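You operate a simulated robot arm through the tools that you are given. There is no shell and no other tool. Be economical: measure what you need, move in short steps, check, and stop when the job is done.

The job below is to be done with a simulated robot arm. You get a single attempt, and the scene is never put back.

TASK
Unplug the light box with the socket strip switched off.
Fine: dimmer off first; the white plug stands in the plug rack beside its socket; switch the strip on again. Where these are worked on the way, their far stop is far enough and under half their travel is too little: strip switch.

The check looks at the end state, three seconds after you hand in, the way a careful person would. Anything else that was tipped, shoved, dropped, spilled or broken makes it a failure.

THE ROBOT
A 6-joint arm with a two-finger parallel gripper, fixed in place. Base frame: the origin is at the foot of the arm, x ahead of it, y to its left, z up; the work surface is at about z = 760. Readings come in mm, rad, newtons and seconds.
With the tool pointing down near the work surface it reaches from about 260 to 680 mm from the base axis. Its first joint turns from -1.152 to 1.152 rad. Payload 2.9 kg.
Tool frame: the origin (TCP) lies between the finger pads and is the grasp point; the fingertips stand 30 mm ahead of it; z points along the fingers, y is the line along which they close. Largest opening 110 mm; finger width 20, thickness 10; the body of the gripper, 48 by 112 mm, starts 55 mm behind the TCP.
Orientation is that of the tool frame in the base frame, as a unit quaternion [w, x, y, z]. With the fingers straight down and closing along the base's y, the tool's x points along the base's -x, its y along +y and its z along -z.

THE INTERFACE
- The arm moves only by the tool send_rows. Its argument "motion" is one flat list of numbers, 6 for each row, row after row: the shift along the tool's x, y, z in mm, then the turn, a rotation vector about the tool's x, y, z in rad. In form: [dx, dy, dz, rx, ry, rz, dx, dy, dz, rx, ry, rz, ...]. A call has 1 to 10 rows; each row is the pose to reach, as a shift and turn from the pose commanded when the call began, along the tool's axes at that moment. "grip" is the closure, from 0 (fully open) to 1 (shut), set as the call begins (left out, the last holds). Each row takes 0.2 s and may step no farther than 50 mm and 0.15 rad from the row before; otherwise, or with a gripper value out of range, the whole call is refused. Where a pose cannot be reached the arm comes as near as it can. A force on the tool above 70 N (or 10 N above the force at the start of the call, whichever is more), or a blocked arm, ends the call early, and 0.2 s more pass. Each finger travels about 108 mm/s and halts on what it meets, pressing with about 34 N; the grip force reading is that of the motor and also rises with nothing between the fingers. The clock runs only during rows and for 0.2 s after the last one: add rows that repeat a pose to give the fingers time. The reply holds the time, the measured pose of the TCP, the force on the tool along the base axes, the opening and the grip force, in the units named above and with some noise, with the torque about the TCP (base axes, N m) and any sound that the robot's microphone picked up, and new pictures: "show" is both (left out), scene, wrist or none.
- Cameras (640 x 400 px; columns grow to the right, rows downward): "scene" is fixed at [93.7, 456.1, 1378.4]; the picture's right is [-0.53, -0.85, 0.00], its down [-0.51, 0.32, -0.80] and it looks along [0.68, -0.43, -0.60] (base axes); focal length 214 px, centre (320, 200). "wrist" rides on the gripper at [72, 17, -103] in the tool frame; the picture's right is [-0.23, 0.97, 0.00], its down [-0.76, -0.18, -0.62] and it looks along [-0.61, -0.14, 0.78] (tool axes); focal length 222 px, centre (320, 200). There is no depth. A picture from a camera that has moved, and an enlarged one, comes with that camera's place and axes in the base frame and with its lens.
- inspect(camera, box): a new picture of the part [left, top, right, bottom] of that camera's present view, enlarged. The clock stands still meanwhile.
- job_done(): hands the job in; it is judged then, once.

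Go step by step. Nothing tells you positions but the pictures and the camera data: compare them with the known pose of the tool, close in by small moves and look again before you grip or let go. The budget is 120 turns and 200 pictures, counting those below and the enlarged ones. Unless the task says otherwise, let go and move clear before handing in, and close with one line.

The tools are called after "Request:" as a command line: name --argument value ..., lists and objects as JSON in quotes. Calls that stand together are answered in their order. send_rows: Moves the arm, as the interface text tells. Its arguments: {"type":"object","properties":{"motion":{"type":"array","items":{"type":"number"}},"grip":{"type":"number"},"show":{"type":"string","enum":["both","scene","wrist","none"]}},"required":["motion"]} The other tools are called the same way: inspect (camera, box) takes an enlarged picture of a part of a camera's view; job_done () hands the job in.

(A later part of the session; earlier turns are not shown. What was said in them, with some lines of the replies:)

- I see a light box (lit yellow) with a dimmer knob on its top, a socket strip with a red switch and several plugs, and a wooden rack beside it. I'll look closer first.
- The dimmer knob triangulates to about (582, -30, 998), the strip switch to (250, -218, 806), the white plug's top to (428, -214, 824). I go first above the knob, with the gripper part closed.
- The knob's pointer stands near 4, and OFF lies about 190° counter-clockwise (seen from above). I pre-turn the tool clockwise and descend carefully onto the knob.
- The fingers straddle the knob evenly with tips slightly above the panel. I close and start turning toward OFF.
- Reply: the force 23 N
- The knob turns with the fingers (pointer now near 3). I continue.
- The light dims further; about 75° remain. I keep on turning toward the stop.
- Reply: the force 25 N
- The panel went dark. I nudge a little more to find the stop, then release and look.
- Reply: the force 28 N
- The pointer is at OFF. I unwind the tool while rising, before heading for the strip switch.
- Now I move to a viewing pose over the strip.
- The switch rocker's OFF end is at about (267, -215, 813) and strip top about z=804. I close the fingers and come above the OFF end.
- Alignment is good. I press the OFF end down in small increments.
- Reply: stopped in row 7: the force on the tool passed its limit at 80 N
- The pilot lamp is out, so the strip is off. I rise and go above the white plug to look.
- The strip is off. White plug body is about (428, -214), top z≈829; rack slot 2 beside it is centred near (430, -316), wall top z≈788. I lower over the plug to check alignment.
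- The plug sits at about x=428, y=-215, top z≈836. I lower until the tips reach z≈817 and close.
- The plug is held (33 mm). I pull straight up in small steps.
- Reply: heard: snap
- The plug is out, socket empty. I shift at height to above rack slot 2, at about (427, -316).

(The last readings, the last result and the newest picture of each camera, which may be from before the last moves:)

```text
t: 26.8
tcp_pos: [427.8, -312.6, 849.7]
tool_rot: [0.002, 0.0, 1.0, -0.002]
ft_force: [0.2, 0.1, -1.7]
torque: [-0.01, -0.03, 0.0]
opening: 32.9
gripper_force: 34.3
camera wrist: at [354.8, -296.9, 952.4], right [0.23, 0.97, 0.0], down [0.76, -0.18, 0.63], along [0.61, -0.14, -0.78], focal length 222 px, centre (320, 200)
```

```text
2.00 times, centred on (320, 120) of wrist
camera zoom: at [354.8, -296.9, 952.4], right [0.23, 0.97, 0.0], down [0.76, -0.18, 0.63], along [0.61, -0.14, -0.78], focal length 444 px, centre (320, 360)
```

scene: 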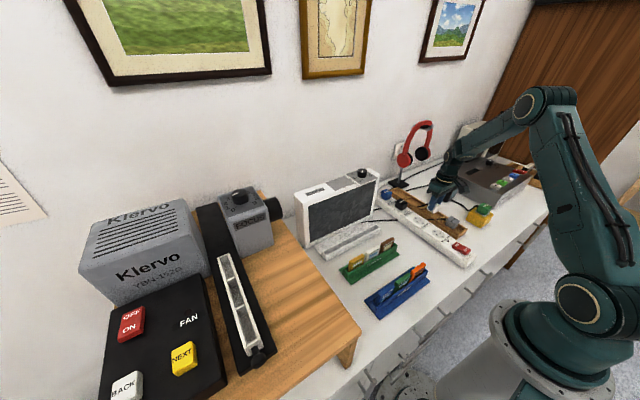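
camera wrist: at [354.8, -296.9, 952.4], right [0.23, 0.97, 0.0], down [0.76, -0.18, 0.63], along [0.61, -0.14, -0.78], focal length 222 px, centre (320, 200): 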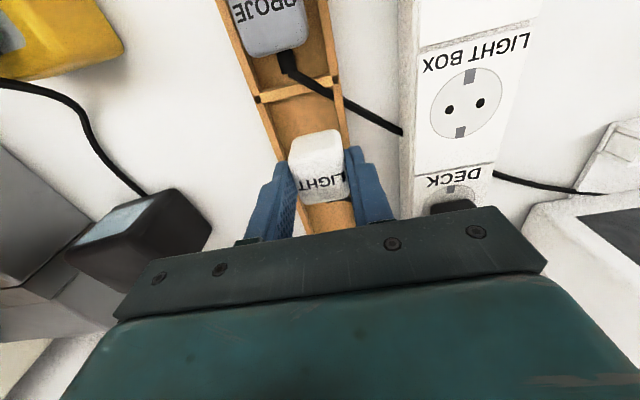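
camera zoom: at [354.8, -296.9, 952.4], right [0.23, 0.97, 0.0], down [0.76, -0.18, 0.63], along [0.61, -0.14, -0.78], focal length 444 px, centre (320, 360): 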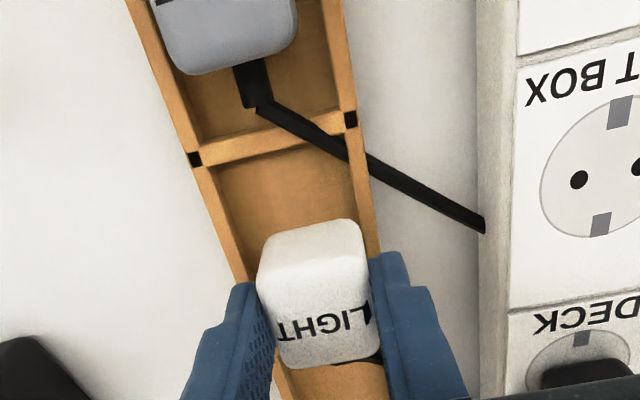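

The rack runs y -350 to -290 (centre ≈ -320), slot 2 centre x≈428. I shift 5.5 mm toward -y, 4 mm in +x and lower in steps.

Request:
send_rows --motion '[-4, -5.5, 0, 0, 0, 0, -4, -5.5, 8, 0, 0, 0, -4, -5.5, 14, 0, 0, 0, -4, -5.5, 14, 0, 0, 0]'

Request:
inspect --camera "scene" --box '[400, 170, 480, 234]'

Request:
inspect --camera "wrist" --box '[220, 20, 420, 220]'

```text
t: 27.8
tcp_pos: [430.0, -319.0, 834.1]
tool_rot: [0.002, -0.001, 1.0, -0.001]
ft_force: [0.3, 0.8, -0.9]
torque: [0.03, -0.01, 0.05]
opening: 33.1
gripper_force: 34.4
camera wrist: at [356.9, -302.9, 938.7], right [0.23, 0.97, 0.0], down [0.76, -0.18, 0.63], along [0.61, -0.14, -0.78], focal length 222 px, centre (320, 200)
```

scene: 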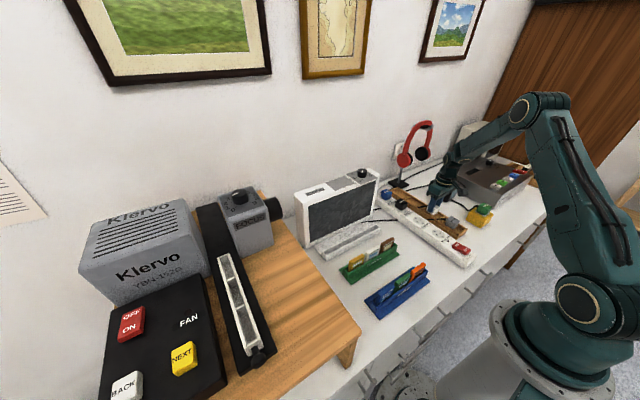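
wrist: 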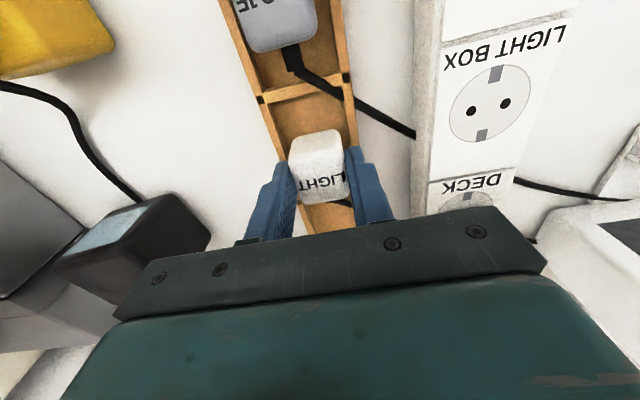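

```text
6.25 times, centred on (440, 202) of scene
camera zoom: at [93.7, 456.1, 1378.4], right [-0.53, -0.85, 0.0], down [-0.51, 0.32, -0.8], along [0.68, -0.43, -0.6], focal length 1340 px, centre (-430, 188)
```

zoom: 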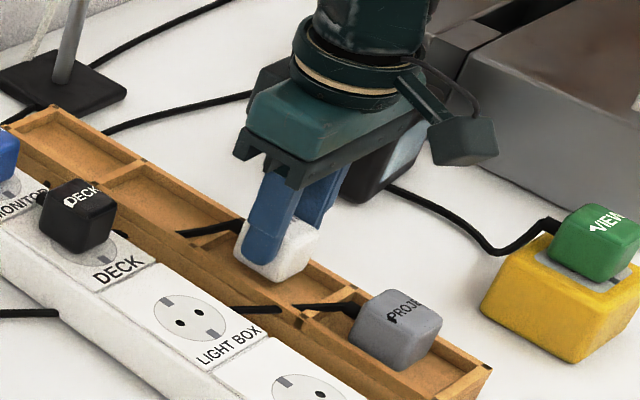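

```text
2.00 times, centred on (320, 120) of wrist
camera zoom: at [356.9, -302.9, 938.7], right [0.23, 0.97, 0.0], down [0.76, -0.18, 0.63], along [0.61, -0.14, -0.78], focal length 444 px, centre (320, 360)
```

zoom: 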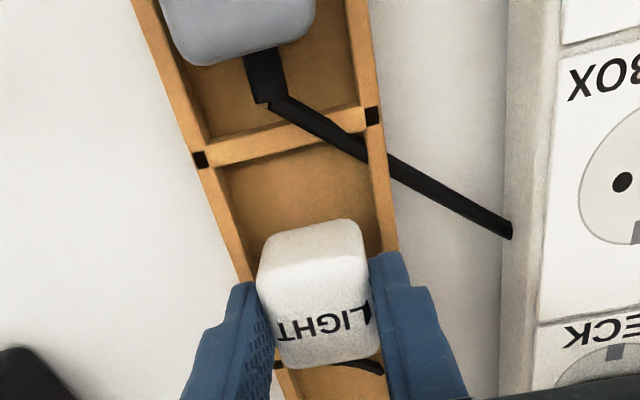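

Alignment is good with no contact. I lower on in 2 mm steps, watching for force.

Request:
send_rows --motion '[0, 0, 2, 0, 0, 0, 0, 0, 4, 0, 0, 0, 0, 0, 6, 0, 0, 0, 0, 0, 8, 0, 0, 0]' --show "none"

Request:
send_rows --motion '[0, 0, 1, 0, 0, 0, 0, 0, 2, 0, 0, 0]' --show "wrist"

Request:
inspect --camera "scene" --box '[400, 170, 480, 234]'

```text
t: 28.8
tcp_pos: [429.1, -319.2, 825.7]
tool_rot: [0.0, 0.0, 1.0, -0.002]
ft_force: [-0.2, -0.2, -1.0]
torque: [-0.01, -0.03, 0.01]
opening: 33.2
gripper_force: 34.4
```

```text
t: 29.4
tcp_pos: [429.5, -319.7, 824.7]
tool_rot: [0.003, 0.0, 1.0, -0.001]
ft_force: [-5.1, 3.3, 12.9]
torque: [0.26, 0.2, 0.05]
opening: 33.0
gripper_force: 34.1
camera wrist: at [356.9, -303.7, 928.9], right [0.23, 0.97, 0.0], down [0.76, -0.18, 0.63], along [0.61, -0.14, -0.78], focal length 222 px, centre (320, 200)
```

wrist: 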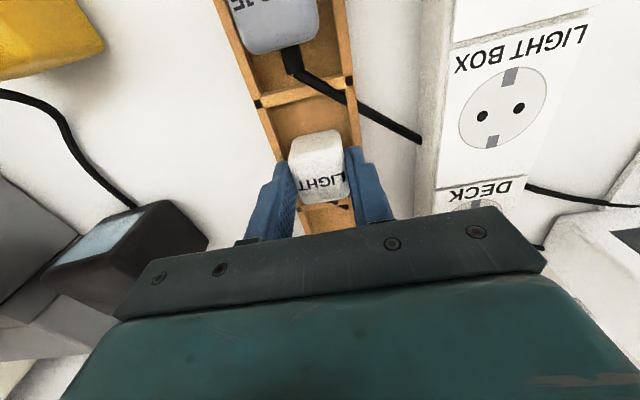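

```text
6.25 times, centred on (440, 202) of scene
camera zoom: at [93.4, 456.3, 1378.3], right [-0.53, -0.85, 0.0], down [-0.51, 0.32, -0.8], along [0.68, -0.43, -0.6], focal length 1340 px, centre (-430, 188)
```

zoom: 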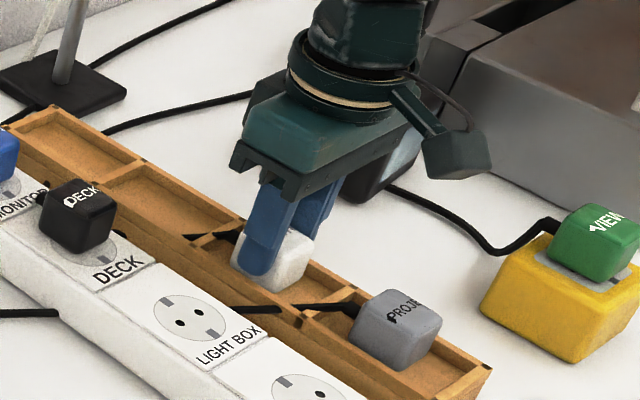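

Contact at TCP z≈824, matching the level at which the grey plug stands. I open gently to release and look.

Request:
send_rows --motion '[0, 0, 0, 0, 0, 0, 0, 0, 0, 0, 0, 0]' --grip 0.58 --show "wrist"

Request:
inspect --camera "scene" --box '[400, 170, 480, 234]'

```text
t: 30.0
tcp_pos: [429.4, -320.0, 823.5]
tool_rot: [0.002, 0.0, 1.0, -0.002]
ft_force: [0.8, 0.1, -0.2]
torque: [-0.02, -0.01, -0.01]
opening: 46.2
gripper_force: 0.0
camera wrist: at [357.0, -303.6, 927.6], right [0.23, 0.97, 0.0], down [0.76, -0.18, 0.63], along [0.61, -0.14, -0.78], focal length 222 px, centre (320, 200)
```

wrist: 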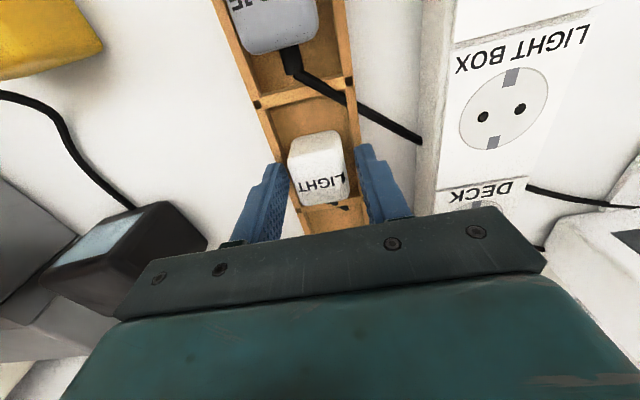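

```text
6.25 times, centred on (440, 202) of scene
camera zoom: at [93.7, 456.1, 1378.4], right [-0.53, -0.85, 0.0], down [-0.51, 0.32, -0.8], along [0.68, -0.43, -0.6], focal length 1340 px, centre (-430, 188)
```

zoom: 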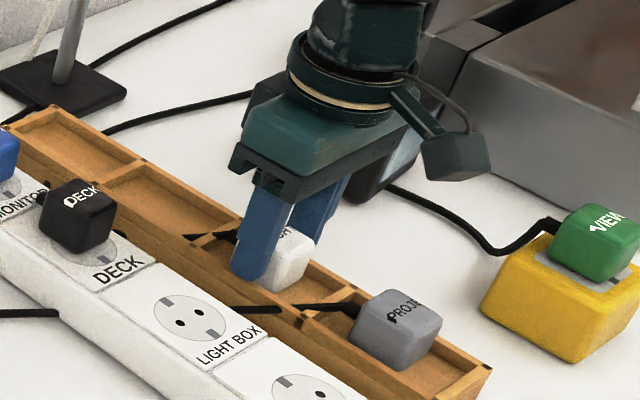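

It stands upright. I rise clear and look at the result.

Request:
send_rows --motion '[0, 0, -10, 0, 0, 0, 0, 0, -30, 0, 0, 0, 0, 0, -70, 0, 0, 0, 20, 30, -110, 0, 0, 0, 50, 65, -120, 0, 0, 0, 80, 95, -120, 0, 0, 0, 80, 95, -120, 0, 0, 0]'

Request:
inspect --camera "scene" --box '[380, 170, 480, 250]'

Request:
inspect --camera "wrist" --box '[160, 0, 400, 220]'

```text
refused: row 4 steps farther than a row can; nothing moved
```

```text
5.00 times, centred on (430, 210) of scene
camera zoom: at [93.7, 456.1, 1378.4], right [-0.53, -0.85, 0.0], down [-0.51, 0.32, -0.8], along [0.68, -0.43, -0.6], focal length 1072 px, centre (-230, 150)
```

zoom: 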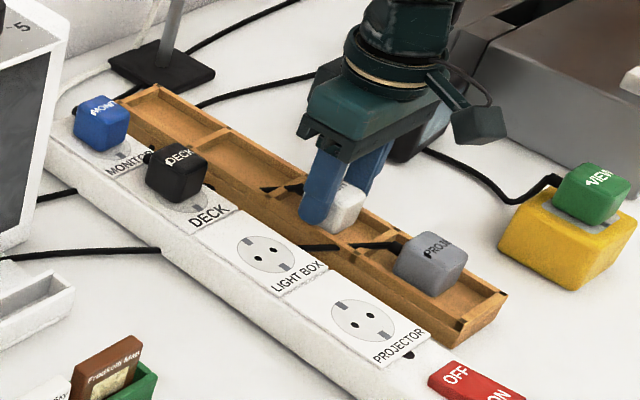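

```text
1.82 times, centred on (280, 110) of wrist
camera zoom: at [357.0, -303.6, 927.6], right [0.23, 0.97, 0.0], down [0.76, -0.18, 0.63], along [0.61, -0.14, -0.78], focal length 404 px, centre (393, 364)
```

zoom: 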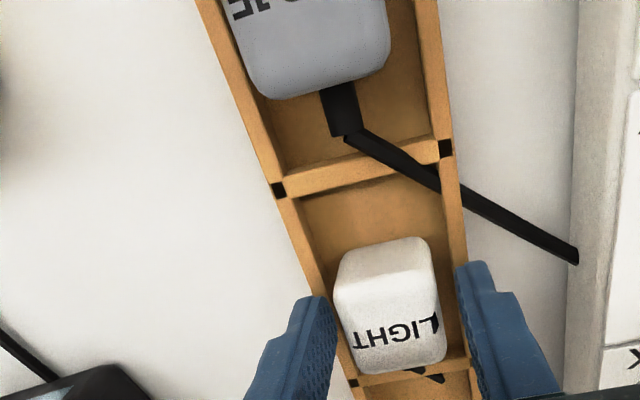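

One step was too large; I rise again with shorter steps.

Request:
send_rows --motion '[0, 0, -10, 0, 0, 0, 0, 0, -30, 0, 0, 0, 0, 0, -70, 0, 0, 0, 15, 20, -110, 0, 0, 0, 40, 50, -120, 0, 0, 0, 60, 75, -120, 0, 0, 0, 80, 95, -120, 0, 0, 0, 80, 95, -120, 0, 0, 0]'

Request:
inspect --camera "scene" --box '[380, 170, 480, 250]'

Request:
inspect --camera "wrist" --box '[160, 0, 400, 220]'

```text
t: 31.8
tcp_pos: [347.0, -225.1, 942.2]
tool_rot: [0.002, 0.001, 1.0, -0.003]
ft_force: [0.0, 0.0, -0.5]
torque: [0.01, 0.02, -0.04]
opening: 46.3
gripper_force: 0.1
camera wrist: at [274.5, -209.6, 1046.7], right [0.23, 0.97, 0.0], down [0.76, -0.18, 0.63], along [0.61, -0.14, -0.78], focal length 222 px, centre (320, 200)
```

scene: 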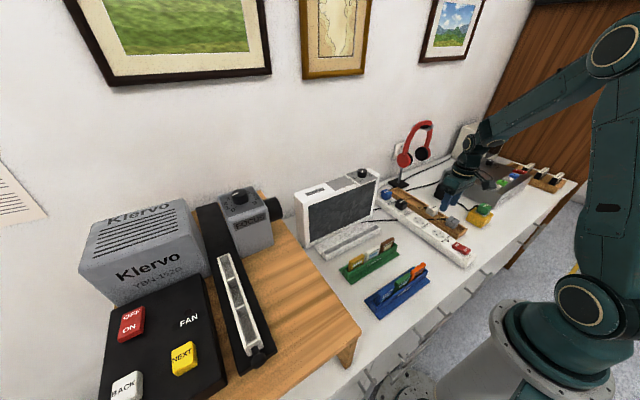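
wrist: 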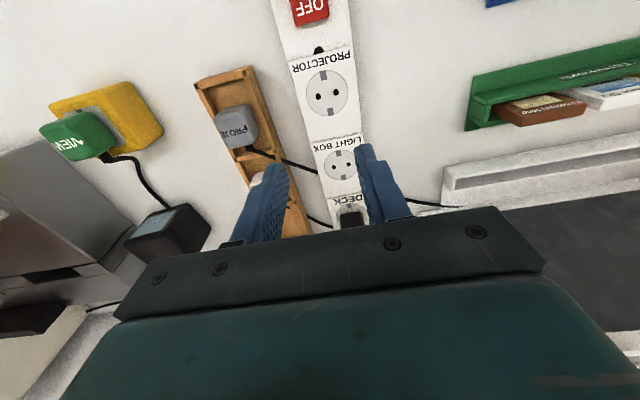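

```text
5.00 times, centred on (430, 210) of scene
camera zoom: at [93.6, 456.1, 1378.4], right [-0.53, -0.85, 0.0], down [-0.51, 0.32, -0.8], along [0.68, -0.43, -0.6], focal length 1072 px, centre (-230, 150)
```

zoom: 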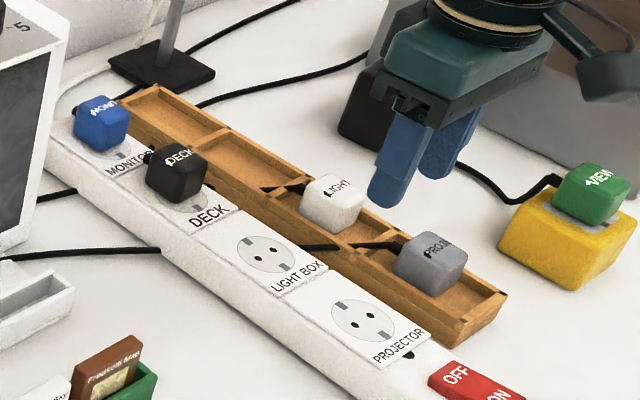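

```text
1.82 times, centred on (280, 110) of wrist
camera zoom: at [274.5, -209.6, 1046.7], right [0.23, 0.97, 0.0], down [0.76, -0.18, 0.63], along [0.61, -0.14, -0.78], focal length 404 px, centre (393, 364)
```

zoom: 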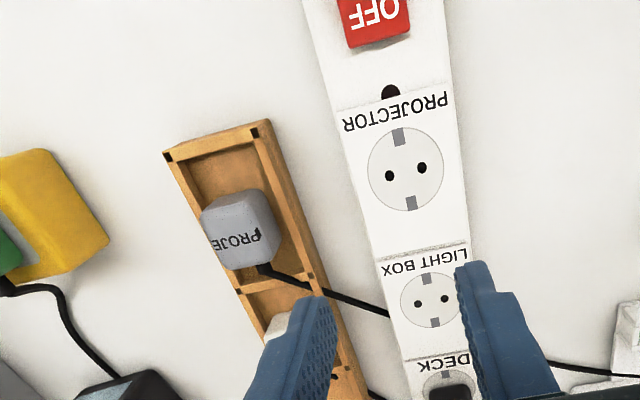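

White plug stands in its slot like the grey one. Now I go with closed fingers above the ON end of the switch, about (232, -215).

Request:
send_rows --motion '[40, 5, 0, 0, 0, 0, 80, 10, 10, 0, 0, 0, 115, 10, 30, 0, 0, 0, 115, 10, 70, 0, 0, 0, 115, 10, 76, 0, 0, 0, 115, 10, 76, 0, 0, 0]' --grip 1 --show "wrist"

Request:
inspect --camera "wrist" --box '[240, 60, 400, 220]'

Request:
inspect --camera "scene" --box '[410, 190, 500, 270]'

```text
t: 33.2
tcp_pos: [234.0, -217.3, 867.6]
tool_rot: [0.001, 0.0, 1.0, -0.001]
ft_force: [0.2, -0.1, 0.4]
torque: [-0.03, 0.01, 0.02]
opening: 0.0
gripper_force: 33.5
camera wrist: at [161.2, -201.2, 972.3], right [0.23, 0.97, 0.0], down [0.76, -0.18, 0.63], along [0.61, -0.14, -0.78], focal length 222 px, centre (320, 200)
```

wrist: 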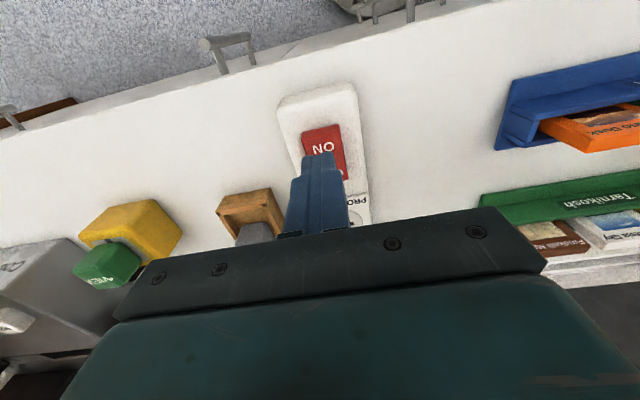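

```text
2.50 times, centred on (320, 140) of wrist
camera zoom: at [161.2, -201.2, 972.3], right [0.23, 0.97, 0.0], down [0.76, -0.18, 0.63], along [0.61, -0.14, -0.78], focal length 555 px, centre (320, 350)
```

zoom: 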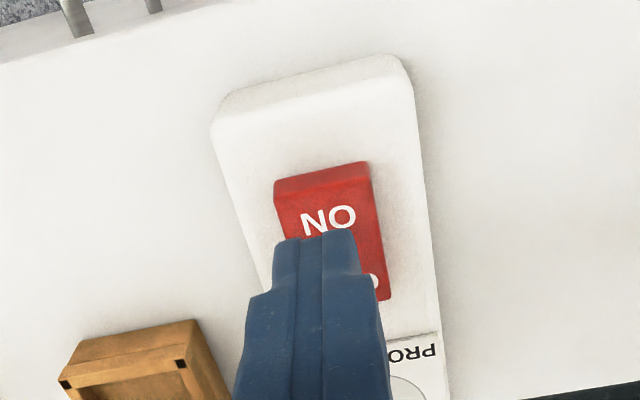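

```text
5.00 times, centred on (455, 230) of scene
camera zoom: at [93.7, 456.1, 1378.4], right [-0.53, -0.85, 0.0], down [-0.51, 0.32, -0.8], along [0.68, -0.43, -0.6], focal length 1072 px, centre (-355, 50)
```

zoom: 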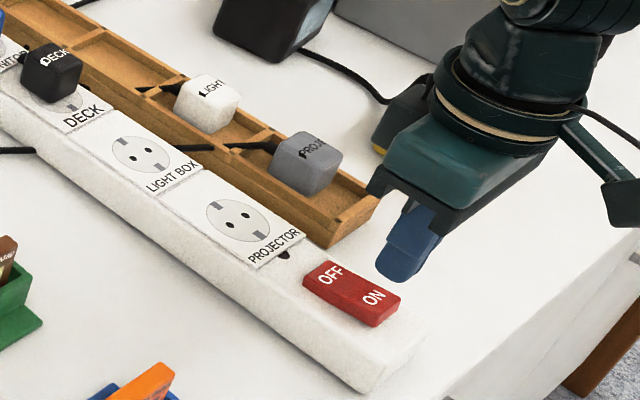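

Aligned over the ON end. I press down in small increments.

Request:
send_rows --motion '[2, 2, 10, 0, 0, 0, 2, 2, 20, 0, 0, 0, 2, 2, 24, 0, 0, 0, 2, 2, 27, 0, 0, 0, 2, 2, 30, 0, 0, 0, 2, 2, 32, 0, 0, 0, 2, 2, 34, 0, 0, 0]' --show "wrist"

Request:
inspect --camera "scene" --box '[410, 190, 500, 270]'

```text
t: 34.5
tcp_pos: [233.9, -213.8, 840.0]
tool_rot: [0.002, 0.001, 1.0, -0.002]
ft_force: [-4.3, 3.0, 12.4]
torque: [0.08, 0.01, 0.08]
opening: 0.0
gripper_force: 33.6
stopped in row 6: the force on the tool passed its limit at 82 N (the readings are from after the stop); the commanded pose is now the measured one
camera wrist: at [161.1, -197.2, 944.5], right [0.23, 0.97, 0.0], down [0.76, -0.18, 0.63], along [0.61, -0.14, -0.78], focal length 222 px, centre (320, 200)
```

wrist: 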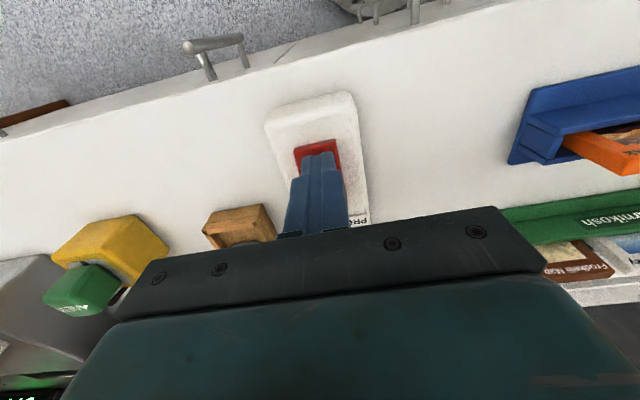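

```text
5.00 times, centred on (455, 230) of scene
camera zoom: at [93.5, 456.3, 1378.3], right [-0.53, -0.85, 0.0], down [-0.51, 0.32, -0.8], along [0.68, -0.43, -0.6], focal length 1072 px, centre (-355, 50)
```

zoom: 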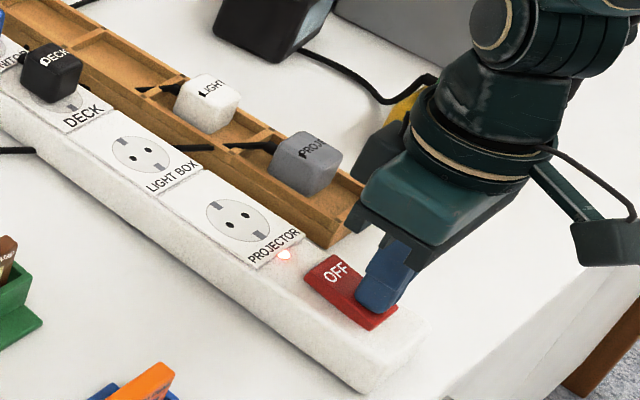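

The pilot lamp glows again. I lift clear and check everything once more.

Request:
send_rows --motion '[0, 0, -40, 0, 0, 0, 0, 0, -85, 0, 0, 0, -30, 0, -120, 0, 0, 0, -60, 0, -160, 0, 0, 0, -90, 20, -200, 0, 0, 0, -90, 60, -220, 0, 0, 0, -90, 60, -220, 0, 0, 0]' --grip 0.5

Request:
inspect --camera "scene" --box '[370, 160, 490, 270]'

Request:
inspect --camera "scene" --box '[285, 160, 405, 260]'

```text
refused: row 5 steps farther than a row can; nothing moved
```

```text
3.64 times, centred on (430, 215) of scene
camera zoom: at [93.5, 456.3, 1378.3], right [-0.53, -0.85, 0.0], down [-0.51, 0.32, -0.8], along [0.68, -0.43, -0.6], focal length 780 px, centre (-80, 146)
```

zoom: 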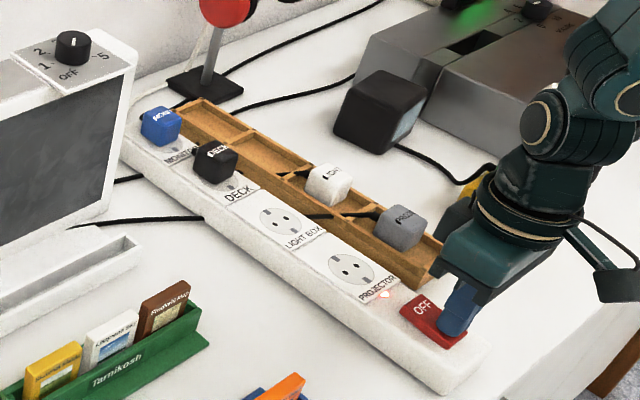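

```text
4.00 times, centred on (345, 210) of scene
camera zoom: at [93.5, 456.3, 1378.3], right [-0.53, -0.85, 0.0], down [-0.51, 0.32, -0.8], along [0.68, -0.43, -0.6], focal length 858 px, centre (220, 160)
```

zoom: 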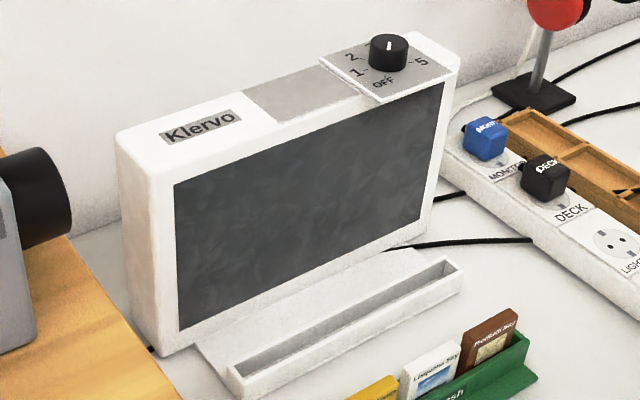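

The lift was refused for one over-long step; I repeat it shorter, and look at the knob closely.

Request:
send_rows --motion '[0, 0, -40, 0, 0, 0, 0, 0, -85, 0, 0, 0, -25, 0, -120, 0, 0, 0, -50, 0, -155, 0, 0, 0, -75, 15, -190, 0, 0, 0, -90, 45, -215, 0, 0, 0, -90, 45, -215, 0, 0, 0]' --grip 0.5

Request:
inspect --camera "scene" --box '[420, 200, 490, 270]'

Request:
inspect --camera "scene" --box '[350, 160, 380, 180]'

Request:
inspect --camera "wrist" --box '[160, 0, 420, 200]'

```text
t: 36.1
tcp_pos: [325.5, -168.5, 1059.2]
tool_rot: [0.001, 0.0, 1.0, -0.002]
ft_force: [-0.4, 0.2, 0.6]
torque: [-0.04, 0.0, 0.0]
opening: 55.0
gripper_force: 0.1
camera wrist: at [251.7, -152.9, 1162.9], right [0.23, 0.97, 0.0], down [0.76, -0.18, 0.63], along [0.61, -0.14, -0.78], focal length 222 px, centre (320, 200)
```

scene: 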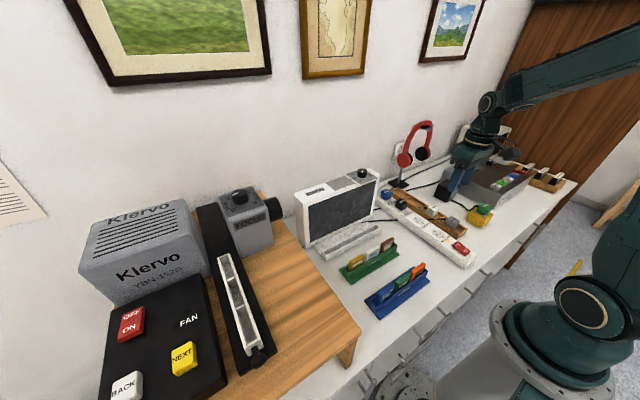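
wrist: 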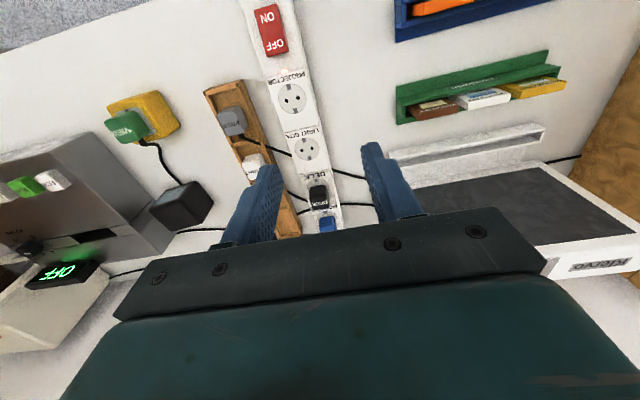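

```text
5.71 times, centred on (455, 235) of scene
camera zoom: at [93.7, 456.1, 1378.4], right [-0.53, -0.85, 0.0], down [-0.51, 0.32, -0.8], along [0.68, -0.43, -0.6], focal length 1226 px, centre (-451, 0)
```

zoom: 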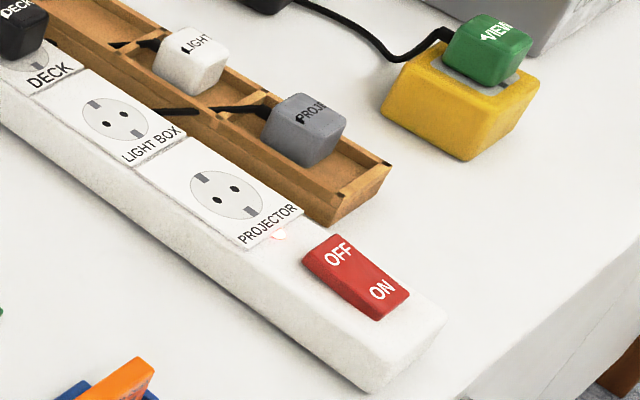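

```text
16.00 times, centred on (365, 170) of scene
camera zoom: at [93.7, 456.1, 1378.4], right [-0.53, -0.85, 0.0], down [-0.51, 0.32, -0.8], along [0.68, -0.43, -0.6], focal length 3432 px, centre (-400, 680)
```

zoom: 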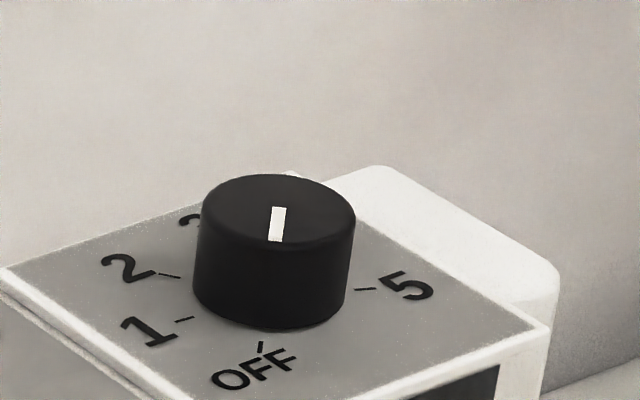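

```text
2.00 times, centred on (290, 100) of wrist
camera zoom: at [251.7, -152.9, 1162.9], right [0.23, 0.97, 0.0], down [0.76, -0.18, 0.63], along [0.61, -0.14, -0.78], focal length 444 px, centre (380, 400)
```

zoom: 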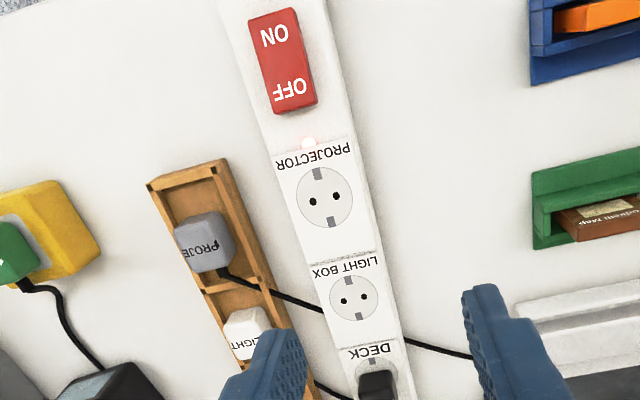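

The dimmer points to OFF, the white plug stands in the rack beside its socket, and the strip is on with its lamp glowing. The arm is clear, so I hand in.

Request:
job_done

```text
The job is handed in.
```

The light box is unplugged. I turned the dimmer off first, pulled the white plug with the strip off, stood it in the rack beside its socket, and switched the strip back on.
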